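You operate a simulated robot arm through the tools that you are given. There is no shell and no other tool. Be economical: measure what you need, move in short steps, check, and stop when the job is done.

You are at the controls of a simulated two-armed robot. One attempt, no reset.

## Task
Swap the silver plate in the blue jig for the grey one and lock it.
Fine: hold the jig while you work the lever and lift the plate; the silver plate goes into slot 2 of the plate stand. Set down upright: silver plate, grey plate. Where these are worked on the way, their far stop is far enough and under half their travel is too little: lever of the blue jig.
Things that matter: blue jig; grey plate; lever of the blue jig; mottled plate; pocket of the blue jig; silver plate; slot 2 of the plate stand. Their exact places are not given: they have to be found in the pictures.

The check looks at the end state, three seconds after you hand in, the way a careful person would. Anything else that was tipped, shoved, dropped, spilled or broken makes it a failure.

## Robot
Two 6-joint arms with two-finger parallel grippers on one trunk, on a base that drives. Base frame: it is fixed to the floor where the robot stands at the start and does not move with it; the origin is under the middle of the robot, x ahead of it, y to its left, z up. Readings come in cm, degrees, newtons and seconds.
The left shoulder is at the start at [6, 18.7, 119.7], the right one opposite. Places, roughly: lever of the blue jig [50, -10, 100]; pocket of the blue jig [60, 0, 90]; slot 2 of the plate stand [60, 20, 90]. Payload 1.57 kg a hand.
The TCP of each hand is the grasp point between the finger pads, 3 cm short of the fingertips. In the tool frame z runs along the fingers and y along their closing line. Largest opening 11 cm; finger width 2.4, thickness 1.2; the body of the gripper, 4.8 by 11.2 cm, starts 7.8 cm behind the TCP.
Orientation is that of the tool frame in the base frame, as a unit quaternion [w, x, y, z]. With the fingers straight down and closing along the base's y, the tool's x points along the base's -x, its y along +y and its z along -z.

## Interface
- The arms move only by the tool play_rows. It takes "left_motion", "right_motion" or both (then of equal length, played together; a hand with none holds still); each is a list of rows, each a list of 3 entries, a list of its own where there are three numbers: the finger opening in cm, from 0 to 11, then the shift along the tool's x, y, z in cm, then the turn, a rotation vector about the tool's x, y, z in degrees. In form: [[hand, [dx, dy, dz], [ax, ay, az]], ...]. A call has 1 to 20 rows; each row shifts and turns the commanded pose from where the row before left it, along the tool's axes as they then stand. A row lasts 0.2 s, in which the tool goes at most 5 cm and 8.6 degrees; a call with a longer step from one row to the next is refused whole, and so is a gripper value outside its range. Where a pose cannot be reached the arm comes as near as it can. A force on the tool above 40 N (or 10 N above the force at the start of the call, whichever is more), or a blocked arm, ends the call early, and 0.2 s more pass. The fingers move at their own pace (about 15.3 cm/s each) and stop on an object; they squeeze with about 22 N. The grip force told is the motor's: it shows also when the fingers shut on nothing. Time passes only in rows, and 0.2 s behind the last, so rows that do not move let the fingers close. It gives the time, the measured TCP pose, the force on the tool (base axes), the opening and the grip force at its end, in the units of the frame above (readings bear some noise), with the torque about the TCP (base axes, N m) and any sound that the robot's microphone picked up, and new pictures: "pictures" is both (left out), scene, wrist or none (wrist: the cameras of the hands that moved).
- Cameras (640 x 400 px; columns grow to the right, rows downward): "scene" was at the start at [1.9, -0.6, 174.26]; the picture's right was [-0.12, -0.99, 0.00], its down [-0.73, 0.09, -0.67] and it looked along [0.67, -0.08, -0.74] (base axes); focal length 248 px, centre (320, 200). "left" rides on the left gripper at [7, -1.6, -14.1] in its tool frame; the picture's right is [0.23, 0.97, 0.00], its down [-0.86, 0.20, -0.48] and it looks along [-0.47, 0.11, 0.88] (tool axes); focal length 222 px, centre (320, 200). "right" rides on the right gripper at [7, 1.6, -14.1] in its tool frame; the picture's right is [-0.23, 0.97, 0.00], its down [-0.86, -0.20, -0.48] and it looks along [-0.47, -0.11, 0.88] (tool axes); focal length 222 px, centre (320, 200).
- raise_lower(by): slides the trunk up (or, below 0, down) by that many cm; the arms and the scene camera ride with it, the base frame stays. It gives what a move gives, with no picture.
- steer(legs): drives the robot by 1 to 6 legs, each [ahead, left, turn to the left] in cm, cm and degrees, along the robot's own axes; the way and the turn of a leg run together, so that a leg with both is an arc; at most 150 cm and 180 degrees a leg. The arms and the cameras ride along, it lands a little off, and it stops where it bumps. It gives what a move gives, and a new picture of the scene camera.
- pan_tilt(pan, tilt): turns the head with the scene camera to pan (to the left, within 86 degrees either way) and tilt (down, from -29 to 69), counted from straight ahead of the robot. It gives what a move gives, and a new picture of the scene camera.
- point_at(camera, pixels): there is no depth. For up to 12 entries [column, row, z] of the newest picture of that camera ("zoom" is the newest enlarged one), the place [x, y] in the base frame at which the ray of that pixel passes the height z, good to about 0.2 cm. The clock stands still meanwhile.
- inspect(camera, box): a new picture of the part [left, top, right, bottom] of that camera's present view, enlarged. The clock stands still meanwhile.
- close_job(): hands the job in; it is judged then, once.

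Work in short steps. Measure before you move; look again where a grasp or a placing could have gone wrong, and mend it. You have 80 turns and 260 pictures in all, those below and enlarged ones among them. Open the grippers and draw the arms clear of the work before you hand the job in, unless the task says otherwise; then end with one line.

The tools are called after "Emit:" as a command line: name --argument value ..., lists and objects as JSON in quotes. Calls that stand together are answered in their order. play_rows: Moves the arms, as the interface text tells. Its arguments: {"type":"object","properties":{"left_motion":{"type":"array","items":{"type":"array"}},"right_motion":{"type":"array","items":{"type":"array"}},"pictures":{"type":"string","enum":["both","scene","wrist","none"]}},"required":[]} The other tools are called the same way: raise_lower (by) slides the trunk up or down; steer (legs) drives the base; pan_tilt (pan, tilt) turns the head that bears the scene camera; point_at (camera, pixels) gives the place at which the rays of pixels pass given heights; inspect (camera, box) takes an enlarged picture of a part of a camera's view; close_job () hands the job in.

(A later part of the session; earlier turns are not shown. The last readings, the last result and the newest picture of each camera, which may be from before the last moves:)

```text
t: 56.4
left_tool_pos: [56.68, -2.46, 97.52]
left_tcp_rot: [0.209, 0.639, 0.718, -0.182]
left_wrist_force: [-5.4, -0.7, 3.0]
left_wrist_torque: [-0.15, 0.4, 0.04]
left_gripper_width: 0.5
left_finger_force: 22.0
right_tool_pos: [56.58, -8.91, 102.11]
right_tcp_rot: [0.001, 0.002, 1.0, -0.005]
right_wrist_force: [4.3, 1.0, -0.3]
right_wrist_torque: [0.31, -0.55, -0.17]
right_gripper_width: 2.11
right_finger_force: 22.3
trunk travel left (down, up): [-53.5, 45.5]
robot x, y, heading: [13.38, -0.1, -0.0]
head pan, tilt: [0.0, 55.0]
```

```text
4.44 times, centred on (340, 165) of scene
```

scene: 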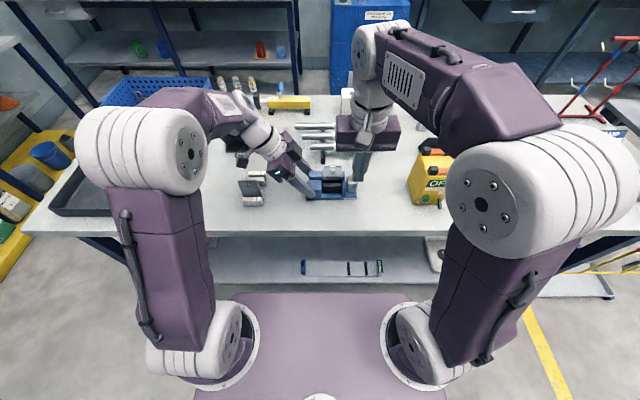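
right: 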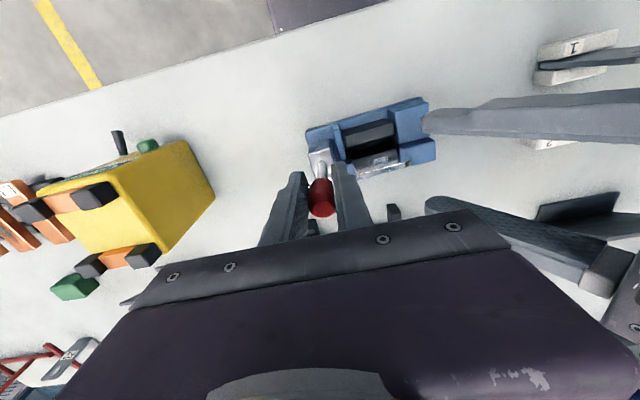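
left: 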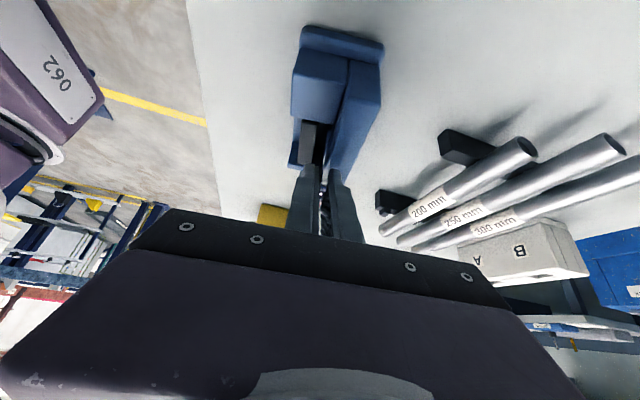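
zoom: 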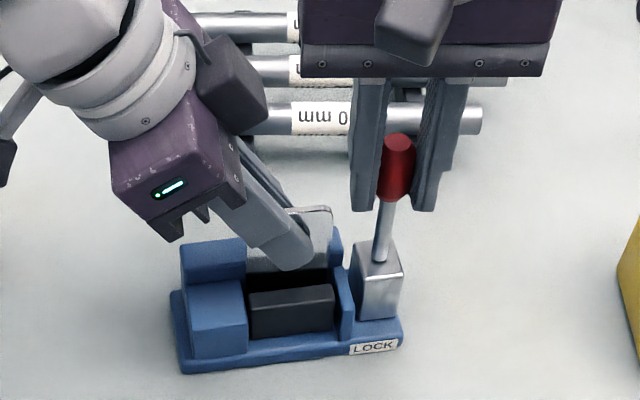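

Plate gripped (0.5 cm). Lift straight up in small rows.

Emit:
play_rows --left_motion '[[0, [-0.53, 0, -0.85], [0, 0, 0]], [0, [-0.53, 0, -0.85], [0, 0, 0]], [0, [-0.8, 0, -1.27], [0, 0, 0]], [0, [-0.8, 0, -1.27], [0, 0, 0]], [0, [-0.8, 0, -1.27], [0, 0, 0]], [0, [-1.06, 0, -1.7], [0, 0, 0]], [0, [-1.06, 0, -1.7], [0, 0, 0]], [0, [0, 0, 0], [0, 0, 0]]]' --pictures "both"

Emit:
inspect --camera "right" --box '[300, 60, 520, 230]'

Emit:
inspect --camera "scene" --box '[280, 110, 400, 210]'

```text
t: 58.2
left_tool_pos: [56.59, -2.34, 108.04]
left_tcp_rot: [0.208, 0.638, 0.719, -0.181]
left_wrist_force: [-0.2, 0.8, -1.4]
left_wrist_torque: [0.0, -0.01, 0.02]
left_gripper_width: 0.49
left_finger_force: 22.4
right_tool_pos: [56.63, -8.78, 102.2]
right_tcp_rot: [-0.001, 0.001, 1.0, -0.004]
right_wrist_force: [-0.5, -0.1, -0.4]
right_wrist_torque: [0.27, -0.03, 0.04]
right_gripper_width: 2.09
right_finger_force: 21.8
trunk travel left (down, up): [-53.5, 45.5]
robot x, y, heading: [13.52, -0.13, 0.0]
head pan, tilt: [0.0, 55.0]
```

scene: 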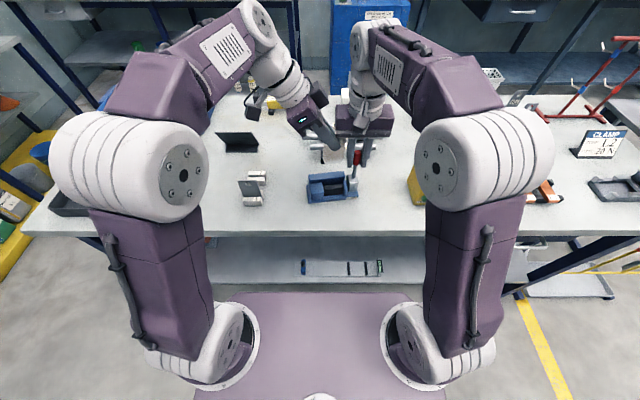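
left: 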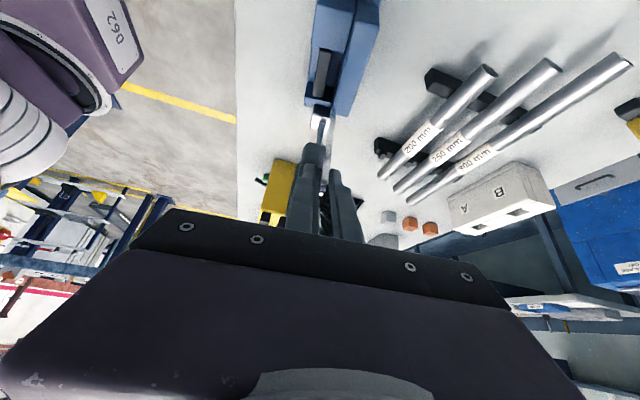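

```text
2.35 times, centred on (410, 145) of right
```

zoom: 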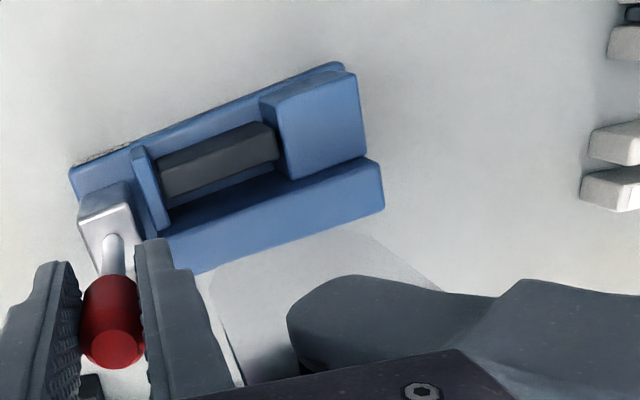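

```text
4.00 times, centred on (340, 160) of scene
```

zoom: 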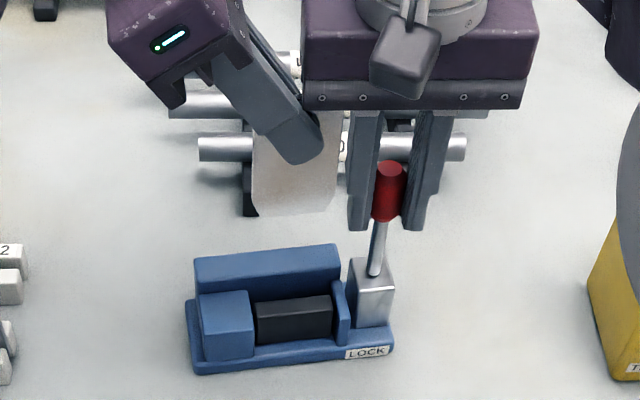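

The silver plate is out, jig empty, jig yaw ~6° to fix later. I turn the left hand back to yaw 0 and carry the plate above slot 2.

Emit:
point_at --camera "scene" --pixels '[[323, 162.5, 98], [323, 162.5, 101], [343.7, 163, 98], [343.7, 163, 101]]'

Emit:
play_rows --left_motion '[[0, [0, 0, -1], [1.8, 0, 2.88]], [0, [0, 0, 0], [1.8, 0, 2.88]], [0, [3.01, 0.7, -1.88], [0, 0, 0]], [0, [3.01, 0.7, -1.88], [0, 0, 0]], [0, [3.01, 0.7, -1.88], [0, 0, 0]], [0, [3.01, 0.7, -1.88], [0, 0, 0]], [0, [3.01, 0.7, -1.88], [0, 0, 0]], [0, [3.01, 0.7, -1.88], [0, 0, 0]], [0, [0, 0, 0], [0, 0, 0]]]' --pictures "both"

Emit:
inspect --camera "scene" --box '[210, 100, 310, 215]'

```text
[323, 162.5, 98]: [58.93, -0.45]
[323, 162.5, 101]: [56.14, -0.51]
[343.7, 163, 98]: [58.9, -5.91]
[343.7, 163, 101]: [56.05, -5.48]
```

```text
t: 60.2
left_tool_pos: [60.62, 19.49, 109.08]
left_tcp_rot: [0.197, 0.68, 0.679, -0.194]
left_wrist_force: [0.1, -0.1, -1.9]
left_wrist_torque: [0.03, 0.0, 0.02]
left_gripper_width: 0.52
left_finger_force: 21.8
right_tool_pos: [56.5, -8.78, 102.13]
right_tcp_rot: [0.0, 0.001, 1.0, -0.005]
right_wrist_force: [0.1, -0.2, 1.3]
right_wrist_torque: [0.35, -0.03, -0.01]
right_gripper_width: 2.09
right_finger_force: 21.8
trunk travel left (down, up): [-53.5, 45.5]
robot x, y, heading: [13.74, -0.14, -0.1]
head pan, tilt: [0.0, 55.0]
```

scene: 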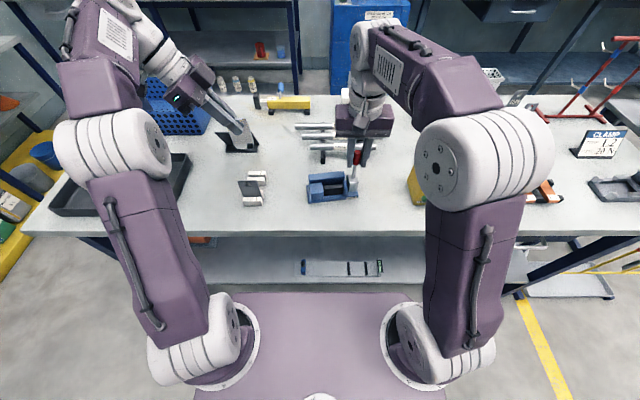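
left: 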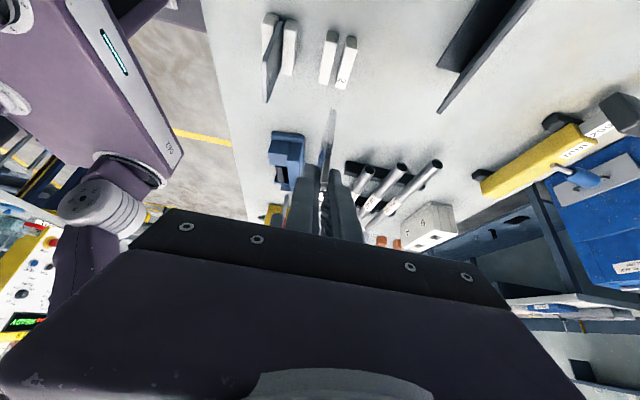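

```text
3.48 times, centred on (260, 158) of scene
```

zoom: 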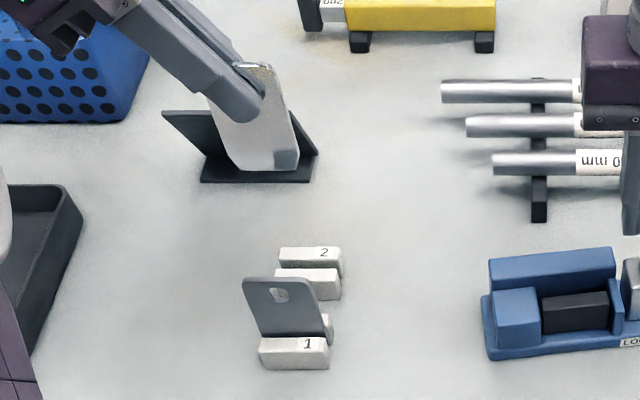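

Plate bottom is ≈7.5 cm below the TCP. I measure its bottom corners, and slot 2 again from the left camera.

Emit:
point_at --camera "scene" --pixels '[[237, 149.4, 101.6], [253.7, 149.4, 101.6], [260, 174.5, 90.4], [249.5, 174.5, 90.4]]'

Emit:
inspect --camera "left" --box '[240, 0, 420, 200]'

```text
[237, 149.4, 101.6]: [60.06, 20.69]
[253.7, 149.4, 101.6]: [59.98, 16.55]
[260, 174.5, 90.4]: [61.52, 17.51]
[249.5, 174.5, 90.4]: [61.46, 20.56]
```

```text
2.00 times, centred on (330, 100) of left
```

zoom: 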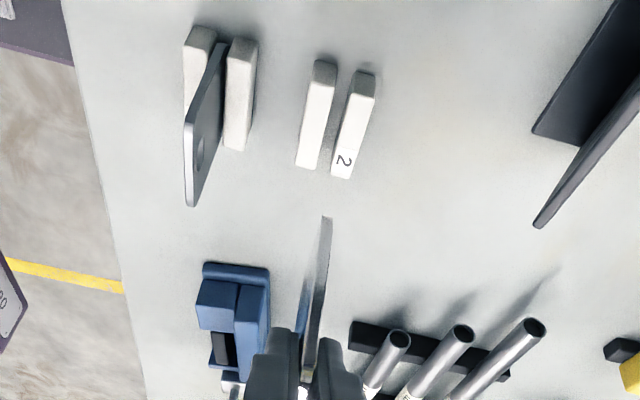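

I compute the slot-2 edges from this left view.

Emit:
point_at --camera "left" --pixels '[[339, 33, 90.4], [329.5, 82.5, 90.4], [346, 39, 90.4], [335.5, 86, 90.4], [330.5, 109, 101.6], [334.5, 111, 101.6]]'

```text
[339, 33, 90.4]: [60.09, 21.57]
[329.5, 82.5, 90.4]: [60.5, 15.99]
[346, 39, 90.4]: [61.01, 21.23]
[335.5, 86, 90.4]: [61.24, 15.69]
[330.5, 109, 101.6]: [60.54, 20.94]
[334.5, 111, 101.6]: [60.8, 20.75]
```

Plate and slot agree (x≈60.7, y≈18.6). I descend 10 cm and check before insertion.

Emit:
play_rows --left_motion '[[0, [1.06, 0, 1.7], [0, 0, 0]], [0, [1.06, 0, 1.7], [0, 0, 0]], [0, [1.06, 0, 1.7], [0, 0, 0]], [0, [1.06, 0, 1.7], [0, 0, 0]], [0, [0.95, 0, 1.53], [0, 0, 0]], [0, [0, 0, 0], [0, 0, 0]]]' --pictures "both"

Emit:
inspect --camera "scene" --box '[220, 140, 290, 210]'

Emit:
inspect --camera "left" --box '[250, 60, 390, 210]'

```text
t: 61.6
left_tool_pos: [60.81, 19.48, 99.03]
left_tcp_rot: [0.198, 0.68, 0.679, -0.193]
left_wrist_force: [0.5, -0.1, -1.7]
left_wrist_torque: [-0.01, -0.01, -0.03]
left_gripper_width: 0.51
left_finger_force: 22.1
right_tool_pos: [56.55, -8.92, 102.11]
right_tcp_rot: [0.001, 0.002, 1.0, -0.005]
right_wrist_force: [0.4, 0.8, -0.3]
right_wrist_torque: [0.25, 0.01, -0.01]
right_gripper_width: 2.11
right_finger_force: 21.4
trunk travel left (down, up): [-53.5, 45.5]
robot x, y, heading: [13.56, -0.16, -0.0]
head pan, tilt: [0.0, 55.0]
```

scene: 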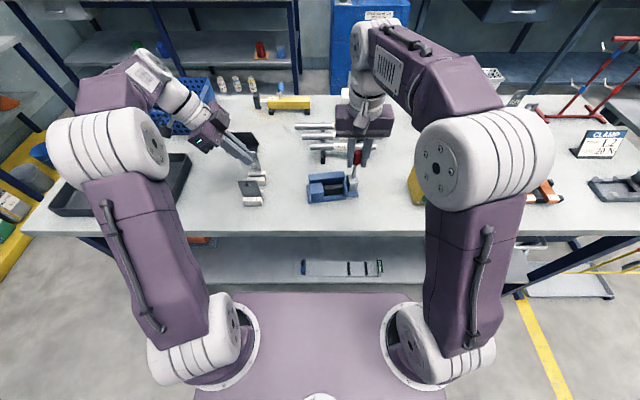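
left: 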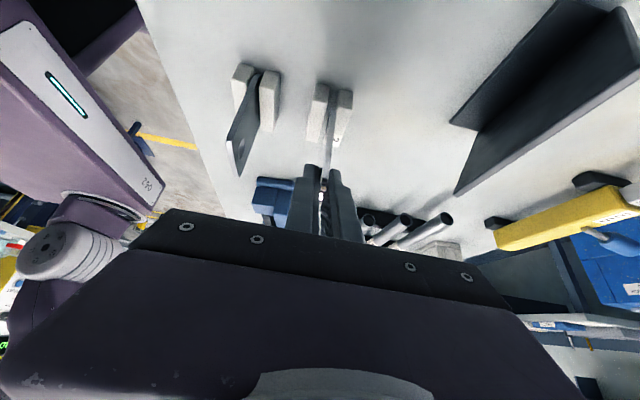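

```text
5.71 times, centred on (255, 175) of scene
```

zoom: 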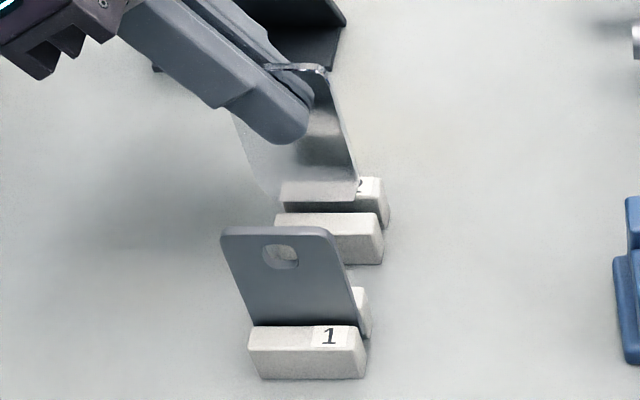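

```text
2.67 times, centred on (320, 135) of left
```

zoom: 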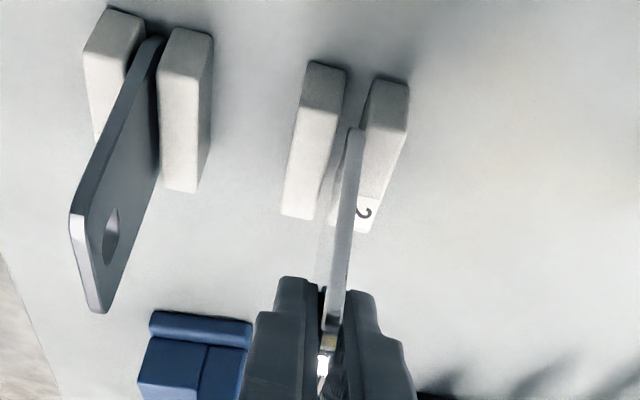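

I verify plate bottom corner vs gap edges numerically.

Emit:
point_at --camera "left" --pixels '[[331, 108, 91.5], [334, 108.5, 91.5], [328.6, 88.1, 90.4], [316.5, 140, 90.4], [338, 93, 90.4], [333, 118, 90.4]]'

Emit:
point_at --camera "scene" --pixels '[[248.3, 173, 91.5], [261.3, 175.2, 91.5], [265.5, 171, 90.4], [247.5, 177.3, 90.4], [265.4, 177.3, 90.4]]'

```text
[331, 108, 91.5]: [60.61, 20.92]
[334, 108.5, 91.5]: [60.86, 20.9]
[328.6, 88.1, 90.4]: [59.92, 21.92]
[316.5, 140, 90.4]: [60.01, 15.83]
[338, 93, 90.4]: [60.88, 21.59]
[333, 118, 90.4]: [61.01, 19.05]
```

```text
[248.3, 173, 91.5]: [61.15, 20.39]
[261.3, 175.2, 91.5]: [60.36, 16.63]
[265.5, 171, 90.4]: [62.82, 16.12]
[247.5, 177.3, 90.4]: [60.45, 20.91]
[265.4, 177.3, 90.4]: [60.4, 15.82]
```

Within tolerance (mixed cues ±0.2). I shift −0.1 in x and lower slowly, watching force.

Emit:
play_rows --left_motion '[[0, [0.32, -0.1, 0.51], [0, 0, 0]], [0, [0.21, 0, 0.34], [0, 0, 0]], [0, [0.16, 0, 0.25], [0, 0, 0]], [0, [0.16, 0, 0.25], [0, 0, 0]], [0, [0, 0, 0], [0, 0, 0]]]' --pictures "none"

Emit:
inspect --camera "scene" --box '[220, 140, 290, 210]'

Emit:
inspect --camera "left" --box '[250, 60, 390, 210]'

```text
t: 62.8
left_tool_pos: [60.71, 19.45, 97.4]
left_tcp_rot: [0.198, 0.68, 0.679, -0.193]
left_wrist_force: [0.5, 1.1, -0.1]
left_wrist_torque: [0.02, -0.02, -0.01]
left_gripper_width: 0.5
left_finger_force: 21.7
right_tool_pos: [56.53, -8.73, 102.19]
right_tcp_rot: [0.0, 0.001, 1.0, -0.004]
right_wrist_force: [-0.4, 0.2, -0.7]
right_wrist_torque: [0.22, 0.02, -0.04]
right_gripper_width: 2.11
right_finger_force: 21.6
trunk travel left (down, up): [-53.5, 45.5]
robot x, y, heading: [14.01, 0.29, 0.0]
head pan, tilt: [0.0, 55.0]
```

```text
5.71 times, centred on (255, 175) of scene
```

zoom: 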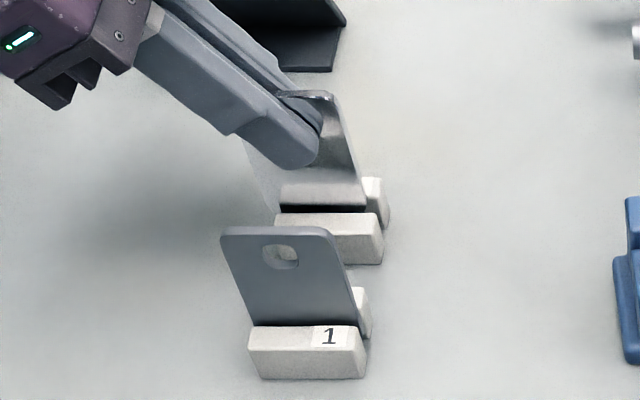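

```text
2.67 times, centred on (320, 135) of left
```

zoom: 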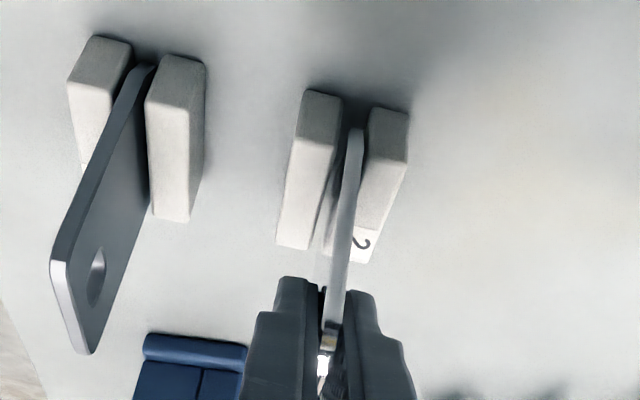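

The plate's lower edge appears between the blocks. Continue lowering in 0.2–0.3 cm steps.

Emit:
play_rows --left_motion '[[0, [0.11, 0, 0.17], [0, 0, 0]], [0, [0.11, 0, 0.17], [0, 0, 0]], [0, [0.11, 0, 0.17], [0, 0, 0]], [0, [0, 0, 0], [0, 0, 0]]]' --pictures "none"

Emit:
inspect --camera "left" --box '[250, 60, 390, 210]'

Emit:
inspect --camera "scene" --box '[230, 150, 280, 200]'

```text
t: 63.8
left_tool_pos: [60.66, 19.48, 96.86]
left_tcp_rot: [0.198, 0.679, 0.68, -0.194]
left_wrist_force: [0.0, 0.4, -1.9]
left_wrist_torque: [0.0, 0.0, 0.01]
left_gripper_width: 0.49
left_finger_force: 22.2
right_tool_pos: [56.51, -8.96, 102.2]
right_tcp_rot: [0.0, 0.002, 1.0, -0.004]
right_wrist_force: [0.0, 0.6, -0.2]
right_wrist_torque: [0.25, -0.01, -0.04]
right_gripper_width: 2.09
right_finger_force: 22.2
trunk travel left (down, up): [-53.5, 45.5]
robot x, y, heading: [13.41, -0.19, -0.3]
head pan, tilt: [0.0, 55.0]
```

```text
2.67 times, centred on (320, 135) of left
```

zoom: 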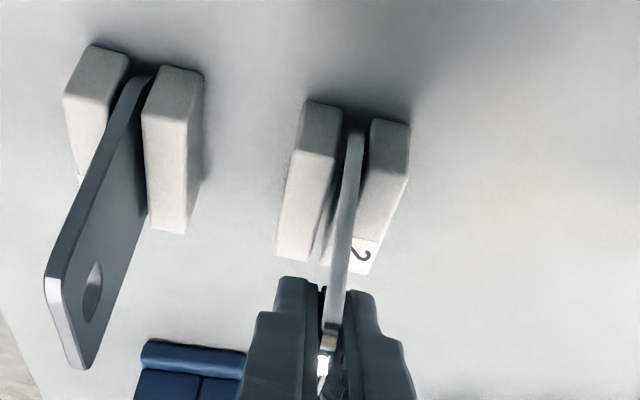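

```text
8.00 times, centred on (255, 175) of scene
```

zoom: 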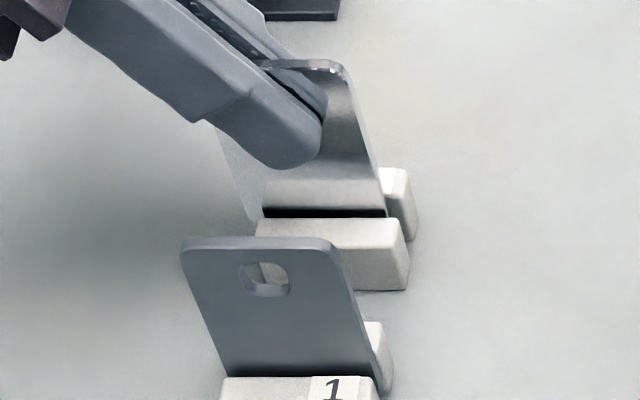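

It's in the slot, still free-hanging (−1.9 N). Lower further until contact.

Emit:
play_rows --left_motion '[[0, [0.08, 0, 0.127], [0, 0, 0]], [0, [0.08, 0, 0.127], [0, 0, 0]], [0, [0.08, 0, 0.127], [0, 0, 0]], [0, [0, 0, 0], [0, 0, 0]]]' --pictures "none"

Emit:
play_rows --left_motion '[[0, [0.08, 0, 0.127], [0, 0, 0]], [0, [0, 0, 0], [0, 0, 0]]]' --pictures "none"

```text
t: 64.8
left_tool_pos: [60.68, 19.43, 96.39]
left_tcp_rot: [0.198, 0.679, 0.68, -0.194]
left_wrist_force: [0.1, 0.1, -0.8]
left_wrist_torque: [0.01, 0.01, 0.01]
left_gripper_width: 0.47
left_finger_force: 21.8
right_tool_pos: [56.58, -8.88, 102.2]
right_tcp_rot: [0.0, 0.001, 1.0, -0.004]
right_wrist_force: [0.6, 0.3, -0.4]
right_wrist_torque: [0.28, 0.0, 0.0]
right_gripper_width: 2.11
right_finger_force: 22.0
trunk travel left (down, up): [-53.5, 45.5]
robot x, y, heading: [13.38, 0.3, -0.2]
head pan, tilt: [0.0, 55.0]
```

```text
t: 65.4
left_tool_pos: [60.66, 19.45, 96.26]
left_tcp_rot: [0.198, 0.679, 0.68, -0.193]
left_wrist_force: [0.3, 0.2, -2.1]
left_wrist_torque: [0.01, -0.03, -0.01]
left_gripper_width: 0.48
left_finger_force: 22.8
right_tool_pos: [56.67, -8.9, 102.18]
right_tcp_rot: [0.001, 0.002, 1.0, -0.005]
right_wrist_force: [0.2, 1.4, 0.0]
right_wrist_torque: [0.27, -0.03, -0.04]
right_gripper_width: 2.08
right_finger_force: 22.4
trunk travel left (down, up): [-53.5, 45.5]
robot x, y, heading: [13.69, 0.11, -0.4]
head pan, tilt: [0.0, 55.0]
```

Still free. Continue lowering in steps and look for contact.

Emit:
play_rows --left_motion '[[0, [0.08, 0, 0.127], [0, 0, 0]], [0, [0.08, 0, 0.127], [0, 0, 0]], [0, [0, 0, 0], [0, 0, 0]]]' --pictures "none"

Emit:
play_rows --left_motion '[[0, [0.08, 0, 0.127], [0, 0, 0]], [0, [0, 0, 0], [0, 0, 0]]]' --pictures "none"

Emit:
inspect --camera "scene" --box '[230, 150, 280, 200]'

```text
t: 66.2
left_tool_pos: [60.61, 19.45, 96.14]
left_tcp_rot: [0.199, 0.68, 0.68, -0.192]
left_wrist_force: [3.1, 3.3, 12.2]
left_wrist_torque: [0.36, -0.2, -0.03]
left_gripper_width: 0.49
left_finger_force: 22.1
right_tool_pos: [56.54, -8.73, 102.17]
right_tcp_rot: [0.001, 0.001, 1.0, -0.004]
right_wrist_force: [-0.4, 0.2, 0.0]
right_wrist_torque: [-0.01, -0.02, -0.03]
right_gripper_width: 2.08
right_finger_force: 22.3
trunk travel left (down, up): [-53.5, 45.5]
robot x, y, heading: [13.87, -0.24, -0.5]
head pan, tilt: [0.0, 55.0]
```

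```text
t: 66.8
left_tool_pos: [60.6, 19.29, 95.94]
left_tcp_rot: [0.199, 0.68, 0.679, -0.191]
left_wrist_force: [6.0, 2.5, 18.6]
left_wrist_torque: [-0.17, -0.52, 0.11]
left_gripper_width: 0.49
left_finger_force: 21.6
right_tool_pos: [56.4, -8.88, 102.11]
right_tcp_rot: [0.001, 0.002, 1.0, -0.004]
right_wrist_force: [-0.3, 0.3, 0.3]
right_wrist_torque: [0.12, 0.1, 0.12]
right_gripper_width: 2.12
right_finger_force: 22.4
trunk travel left (down, up): [-53.5, 45.5]
robot x, y, heading: [13.69, 0.12, -0.1]
head pan, tilt: [0.0, 55.0]
```

```text
8.00 times, centred on (255, 175) of scene
```

zoom: 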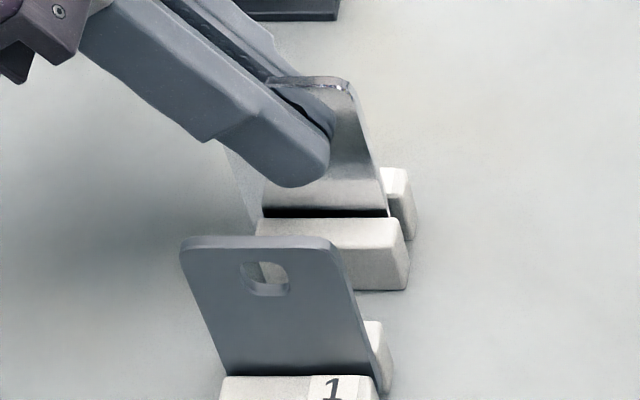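

Contact reached (18 N). I ease up 0.2 cm, open and retreat along the tool.

Emit:
play_rows --left_motion '[[0, [-0.1, 0, -0.17], [0, 0, 0]], [2.5, [0, 0, 0], [0, 0, 0]], [2.5, [0, 0, 0], [0, 0, 0]], [2.5, [0, 0, -1.5], [0, 0, 0]], [2.5, [0, 0, -3], [0, 0, 0]], [2.5, [0, 0, -4], [0, 0, 0]], [2.5, [0, 0, 0], [0, 0, 0]]]' --pictures "both"

Emit:
inspect --camera "scene" --box '[225, 150, 290, 210]'

Emit:
inspect --camera "left" --box '[230, 40, 410, 210]'

```text
t: 68.4
left_tool_pos: [60.56, 23.94, 103.38]
left_tcp_rot: [0.198, 0.68, 0.679, -0.194]
left_wrist_force: [-0.3, -0.8, -0.1]
left_wrist_torque: [0.01, -0.02, 0.01]
left_gripper_width: 2.51
left_finger_force: 0.1
right_tool_pos: [56.49, -8.84, 102.15]
right_tcp_rot: [0.0, 0.002, 1.0, -0.004]
right_wrist_force: [-0.6, -0.3, -0.5]
right_wrist_torque: [0.3, -0.01, -0.03]
right_gripper_width: 2.09
right_finger_force: 22.0
trunk travel left (down, up): [-53.5, 45.5]
robot x, y, heading: [13.82, 0.22, -0.2]
head pan, tilt: [0.0, 55.0]
```

scene: 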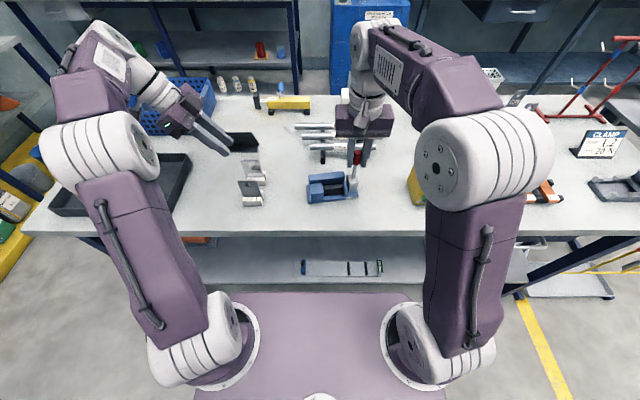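
left: 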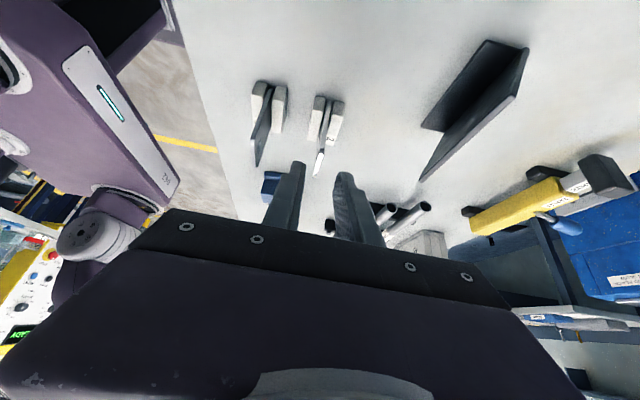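

```text
6.67 times, centred on (258, 180) of scene
```

zoom: 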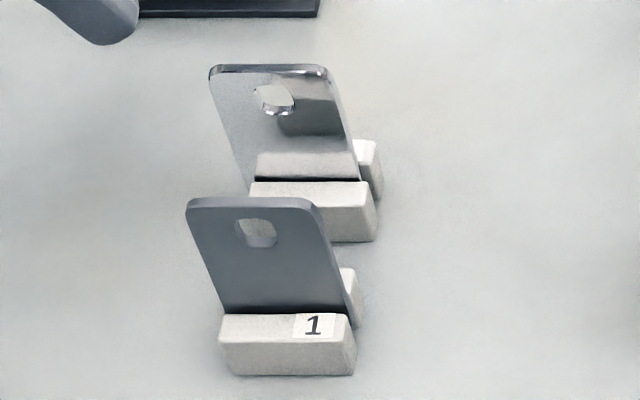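

```text
2.35 times, centred on (320, 125) of left
```

zoom: 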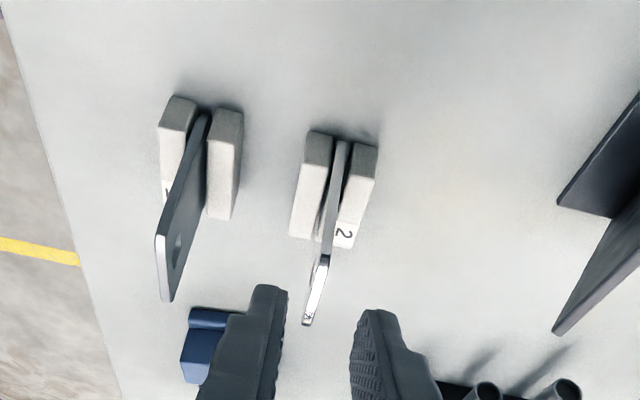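

Silver plate stands in slot 2. Now I measure the grey plate's top edge in this left view and the silver for calibration.

Emit:
point_at --camera "left" --pixels '[[251.5, 141.2, 97], [256, 167, 97], [322.1, 148.4, 97], [314.9, 178.1, 97], [251.5, 141.2, 98], [256, 167, 98]]'

Emit:
point_at --camera "scene" --pixels '[[238.5, 180.3, 97], [256.8, 180.5, 97], [242.2, 160.3, 97], [259, 160.3, 97]]'

```text
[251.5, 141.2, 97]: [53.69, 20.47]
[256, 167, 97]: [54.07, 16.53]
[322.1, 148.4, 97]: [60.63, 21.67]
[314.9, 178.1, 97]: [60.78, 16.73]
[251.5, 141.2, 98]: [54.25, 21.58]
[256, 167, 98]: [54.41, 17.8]
```

```text
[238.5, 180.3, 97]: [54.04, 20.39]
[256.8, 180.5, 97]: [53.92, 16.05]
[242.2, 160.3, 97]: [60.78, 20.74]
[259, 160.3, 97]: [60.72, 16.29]
```

Grey plate centre ≈(53.95,18.3). I move to pre-grasp, then down along the tool and grip.

Emit:
play_rows --left_motion '[[3.5, [0, -2.2, 0], [0, 0, 0]], [3.5, [0, -2.2, 0], [0, 0, 0]], [3.5, [-0.24, -2.2, 1.6], [0, 0, 0]], [3.5, [0, 0, 2.4], [0, 0, 0]], [3.5, [0, 0, 2.3], [0, 0, 0]], [3.5, [0, 0, 2.3], [0, 0, 0]], [3.5, [0, 0, 0], [0, 0, 0]]]' --pictures "wrist"

Emit:
inspect --camera "scene" --box '[225, 150, 290, 210]'

Emit:
inspect --camera "left" --box '[230, 60, 410, 230]'

```text
t: 70.0
left_tool_pos: [54.15, 19.33, 95.99]
left_tcp_rot: [0.198, 0.68, 0.679, -0.192]
left_wrist_force: [0.4, 0.6, 0.3]
left_wrist_torque: [-0.02, 0.0, 0.0]
left_gripper_width: 3.46
left_finger_force: 0.1
right_tool_pos: [56.57, -8.91, 102.1]
right_tcp_rot: [0.001, 0.001, 1.0, -0.004]
right_wrist_force: [-0.3, -1.3, 0.7]
right_wrist_torque: [0.14, 0.06, 0.04]
right_gripper_width: 2.11
right_finger_force: 22.0
trunk travel left (down, up): [-53.5, 45.5]
robot x, y, heading: [13.25, 0.26, -0.3]
head pan, tilt: [0.0, 55.0]
```

left: 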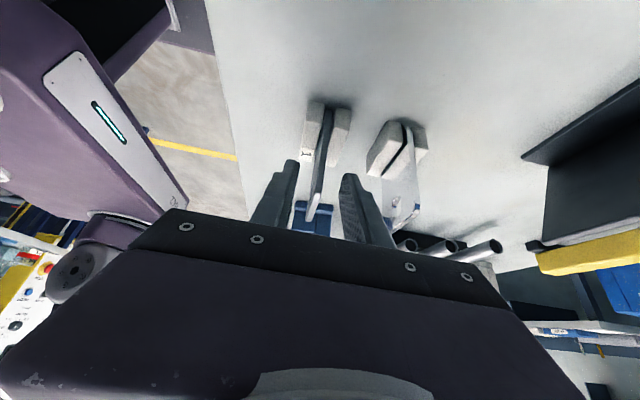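

```text
6.67 times, centred on (258, 180) of scene
```

zoom: 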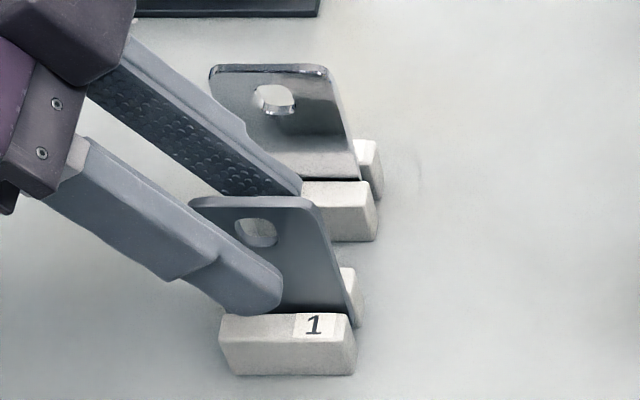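

```text
2.35 times, centred on (320, 145) of left
```

zoom: 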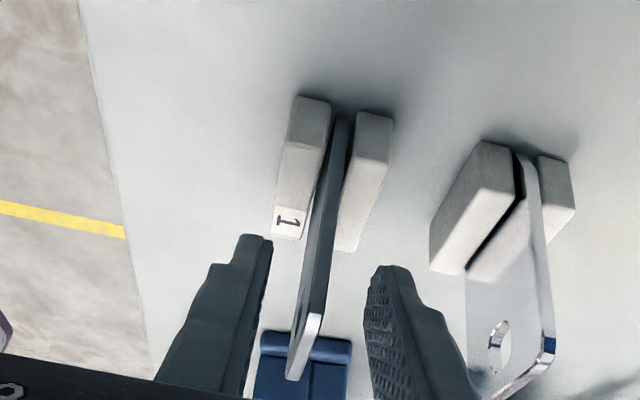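

I shift −0.2 in x, close on the grey plate and lift straight 10 cm.

Emit:
play_rows --left_motion '[[2.5, [0, -0.2, 0], [0, 0, 0]], [1.2, [0, 0, 0], [0, 0, 0]], [0, [0, 0, 0], [0, 0, 0]], [0, [0, 0, 0], [0, 0, 0]], [0, [0, 0, 0], [0, 0, 0]]]' --pictures "none"

Emit:
inspect --camera "scene" --box '[225, 150, 290, 210]'

```text
t: 71.2
left_tool_pos: [53.94, 19.21, 96.08]
left_tcp_rot: [0.198, 0.68, 0.679, -0.193]
left_wrist_force: [-0.1, 0.6, 0.5]
left_wrist_torque: [0.0, 0.02, -0.04]
left_gripper_width: 0.5
left_finger_force: 22.1
right_tool_pos: [56.55, -8.95, 102.16]
right_tcp_rot: [0.001, 0.002, 1.0, -0.004]
right_wrist_force: [0.2, 0.0, -0.5]
right_wrist_torque: [0.15, -0.05, -0.07]
right_gripper_width: 2.08
right_finger_force: 21.8
trunk travel left (down, up): [-53.5, 45.5]
robot x, y, heading: [13.73, 0.03, -0.1]
head pan, tilt: [0.0, 55.0]
```

```text
6.67 times, centred on (258, 180) of scene
```

zoom: 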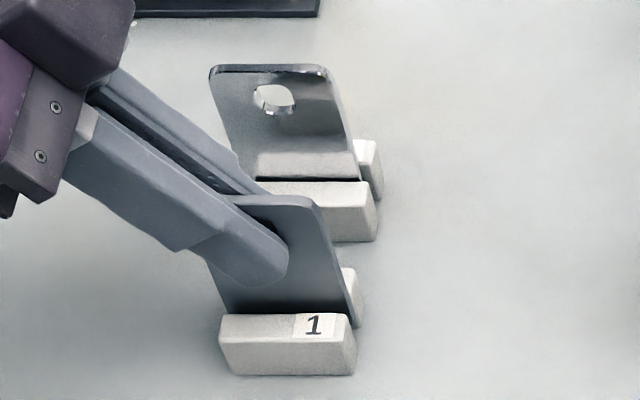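

Grey plate gripped (0.5 cm). Lift 12 cm, yaw to +6.8°, and carry above the jig.

Emit:
play_rows --left_motion '[[0, [-0.53, 0, -0.85], [0, 0, 0]], [0, [-1.06, 0, -1.7], [0, 0, 0]], [0, [-1.06, 0, -1.7], [0, 0, 0]], [0, [-1.06, 0, -1.7], [0, 0, 0]], [0, [-1.06, 0, -1.7], [0, 0, 0]], [0, [-1.06, 0, -1.7], [0, 0, 0]], [0, [-0.53, 0, -0.85], [0, 0, 0]], [0, [-3.04, 0.45, 1.9], [0, 0, 0]], [0, [-3.04, 0.45, 1.9], [0, 0, 0]], [0, [-3.04, 0.45, 1.9], [0, 0, 0]], [0, [-3.04, 0.45, 1.9], [0, 0, 0]], [0, [-3.04, 0.45, 1.9], [0, 0, 0]], [0, [-3.04, 0.15, 1.9], [0, 0, 0]], [0, [0, 0, 0], [-1.8, 0, -2.88]], [0, [0, 0, 0], [-1.8, 0, -2.88]], [0, [0, 0, 0], [0, 0, 0]]]' --pictures "both"

Emit:
inspect --camera "scene" --box '[280, 110, 400, 210]'

Emit:
inspect --camera "right" --box '[300, 60, 520, 230]'

Emit:
inspect --camera "left" --box '[220, 0, 440, 220]'

```text
t: 74.6
left_tool_pos: [56.26, -2.34, 108.14]
left_tcp_rot: [0.209, 0.638, 0.719, -0.181]
left_wrist_force: [1.1, 0.3, -2.3]
left_wrist_torque: [0.03, -0.02, -0.02]
left_gripper_width: 0.5
left_finger_force: 21.7
right_tool_pos: [56.63, -8.81, 102.15]
right_tcp_rot: [0.0, 0.003, 1.0, -0.004]
right_wrist_force: [0.5, -0.4, 1.1]
right_wrist_torque: [0.27, -0.04, -0.05]
right_gripper_width: 2.09
right_finger_force: 22.2
trunk travel left (down, up): [-53.5, 45.5]
robot x, y, heading: [13.55, -0.14, -0.1]
head pan, tilt: [0.0, 55.0]
```

scene: 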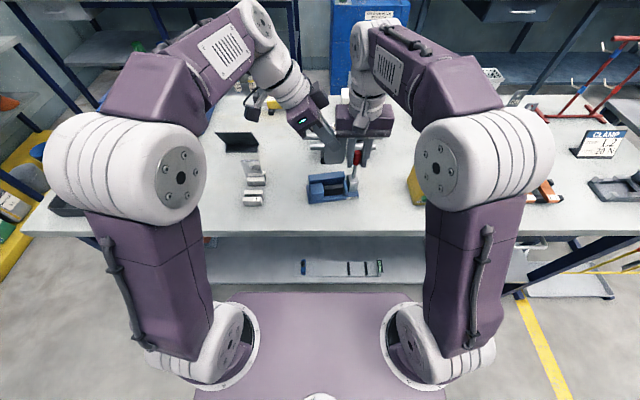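
left: 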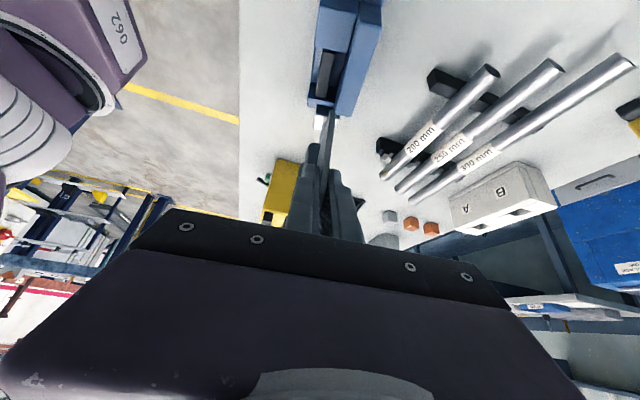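

```text
4.00 times, centred on (340, 160) of scene
```

zoom: 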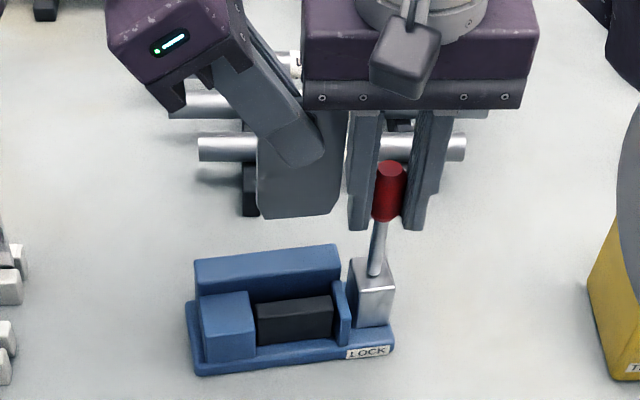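

```text
2.35 times, centred on (410, 145) of right
```

zoom: 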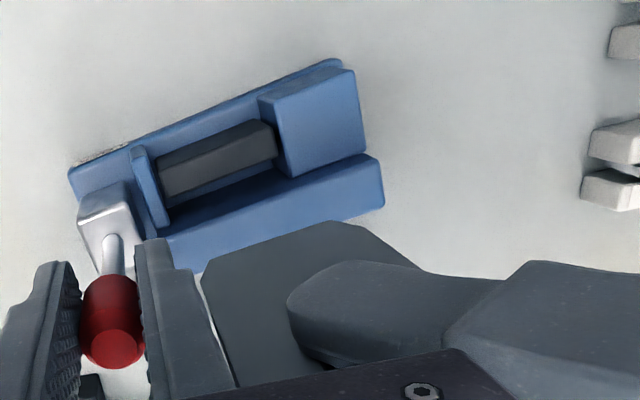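

```text
1.82 times, centred on (330, 110) of left
```

zoom: 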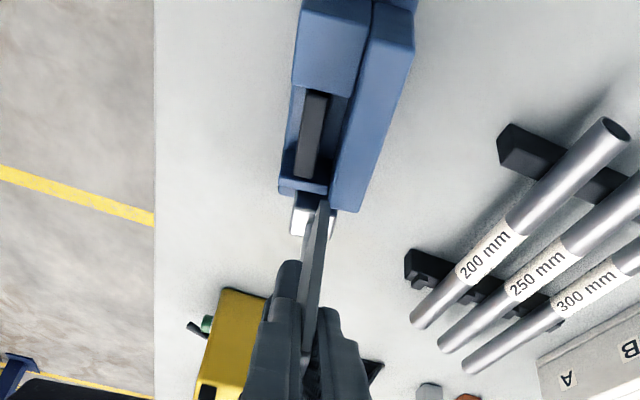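

I zoom closer to compare plate orientation and pocket.

Emit:
inspect --camera "scene" --box '[300, 130, 360, 205]'

Emit:
inspect --camera "left" --box '[290, 0, 390, 150]'

```text
5.33 times, centred on (330, 168) of scene
```

zoom: 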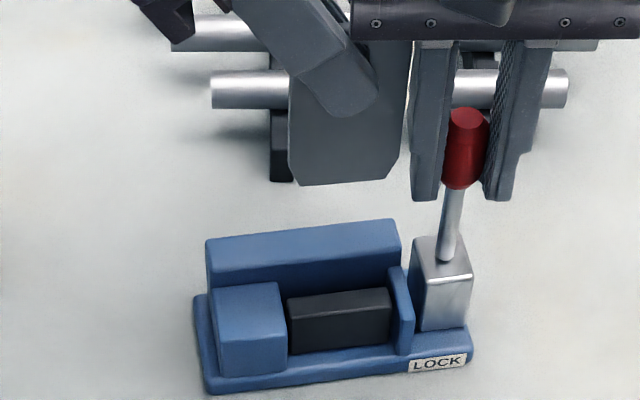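

```text
2.67 times, centred on (340, 75) of left
```

zoom: 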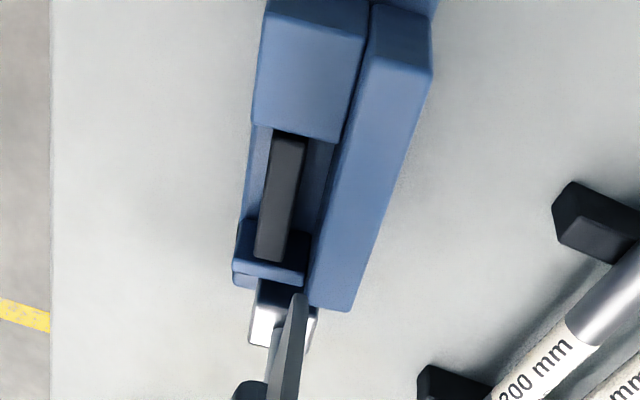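

Plate yaw fits the jig. I compare plate lateral extents with the jaw's extents numerically.

Emit:
point_at --camera "scene" --pixels '[[324, 161.5, 102], [344.6, 160.5, 102], [324, 188.6, 92.2], [343.1, 186.7, 92.2], [323, 184.8, 92.2], [344, 183, 92.2], [309.5, 181, 93], [345, 177, 93]]'

```text
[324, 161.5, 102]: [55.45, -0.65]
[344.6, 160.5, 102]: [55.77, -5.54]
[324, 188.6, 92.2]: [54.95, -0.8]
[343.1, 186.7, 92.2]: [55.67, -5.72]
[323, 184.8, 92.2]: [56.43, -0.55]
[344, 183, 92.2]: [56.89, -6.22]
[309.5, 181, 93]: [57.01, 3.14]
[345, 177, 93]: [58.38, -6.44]
```

Plate is laterally centred over the pocket. Descend 8 cm, then check.

Emit:
play_rows --left_motion '[[0, [1.06, 0, 1.7], [0, 0, 0]], [0, [1.06, 0, 1.7], [0, 0, 0]], [0, [1.06, 0, 1.7], [0, 0, 0]], [0, [0.53, 0, 0.85], [0, 0, 0]], [0, [0, 0, 0], [0, 0, 0]]]' --pictures "wrist"

Emit:
inspect --camera "scene" --box '[300, 140, 360, 205]'

Emit:
inspect --camera "right" --box '[300, 60, 460, 200]'

Emit:
inspect --camera "left" --box '[250, 20, 410, 200]'

```text
t: 75.8
left_tool_pos: [56.2, -2.35, 101.04]
left_tcp_rot: [0.21, 0.638, 0.718, -0.181]
left_wrist_force: [-0.8, 0.5, -1.1]
left_wrist_torque: [0.0, 0.02, 0.0]
left_gripper_width: 0.47
left_finger_force: 22.4
right_tool_pos: [56.47, -8.89, 102.18]
right_tcp_rot: [0.0, 0.002, 1.0, -0.004]
right_wrist_force: [0.2, -2.4, 1.1]
right_wrist_torque: [0.11, -0.02, -0.05]
right_gripper_width: 2.1
right_finger_force: 21.8
trunk travel left (down, up): [-53.5, 45.5]
robot x, y, heading: [13.58, -0.16, -0.0]
head pan, tilt: [0.0, 55.0]
```

left: 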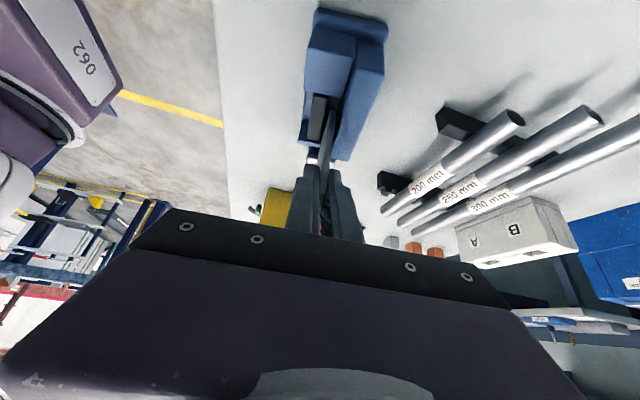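

```text
6.15 times, centred on (330, 172) of scene
```

zoom: 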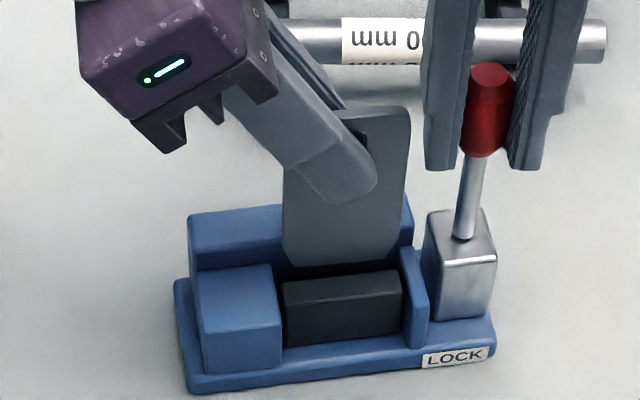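

```text
2.86 times, centred on (380, 130) of right
```

zoom: 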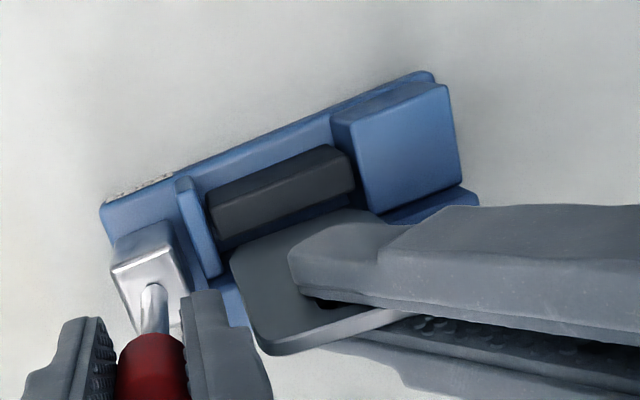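

```text
2.22 times, centred on (330, 110) of left
```

zoom: 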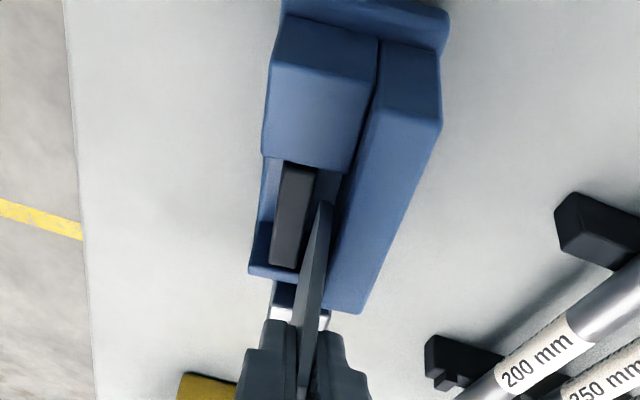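

The plate is aimed into the gap. Descend slowly 3.2 cm.

Emit:
play_rows --left_motion '[[0, [0.27, 0, 0.42], [0, 0, 0]], [0, [0.27, 0, 0.42], [0, 0, 0]], [0, [0.27, 0, 0.42], [0, 0, 0]], [0, [0.27, 0, 0.42], [0, 0, 0]], [0, [0, 0, 0], [0, 0, 0]]]' --pictures "none"

Emit:
inspect --camera "right" --box '[300, 60, 460, 200]'

Emit:
inspect --camera "left" --box '[250, 20, 410, 200]'

```text
t: 77.0
left_tool_pos: [56.36, -2.3, 99.06]
left_tcp_rot: [0.209, 0.639, 0.718, -0.182]
left_wrist_force: [-0.6, 1.1, -1.6]
left_wrist_torque: [0.05, -0.03, 0.02]
left_gripper_width: 0.49
left_finger_force: 21.6
right_tool_pos: [56.59, -8.91, 102.01]
right_tcp_rot: [0.0, 0.002, 1.0, -0.004]
right_wrist_force: [0.0, -1.5, 0.7]
right_wrist_torque: [0.11, 0.0, -0.01]
right_gripper_width: 2.12
right_finger_force: 21.6
trunk travel left (down, up): [-53.5, 45.5]
robot x, y, heading: [13.48, 0.1, -0.2]
head pan, tilt: [0.0, 55.0]
```

```text
2.86 times, centred on (380, 130) of right
```

zoom: 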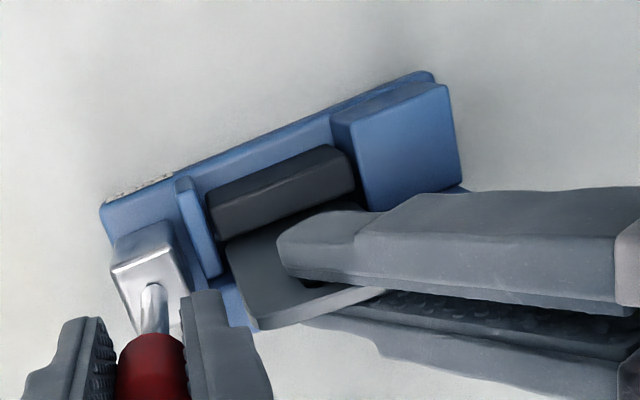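

```text
2.22 times, centred on (330, 110) of left
```

zoom: 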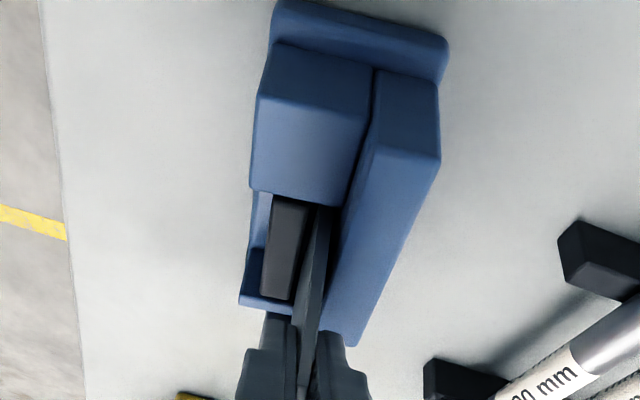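

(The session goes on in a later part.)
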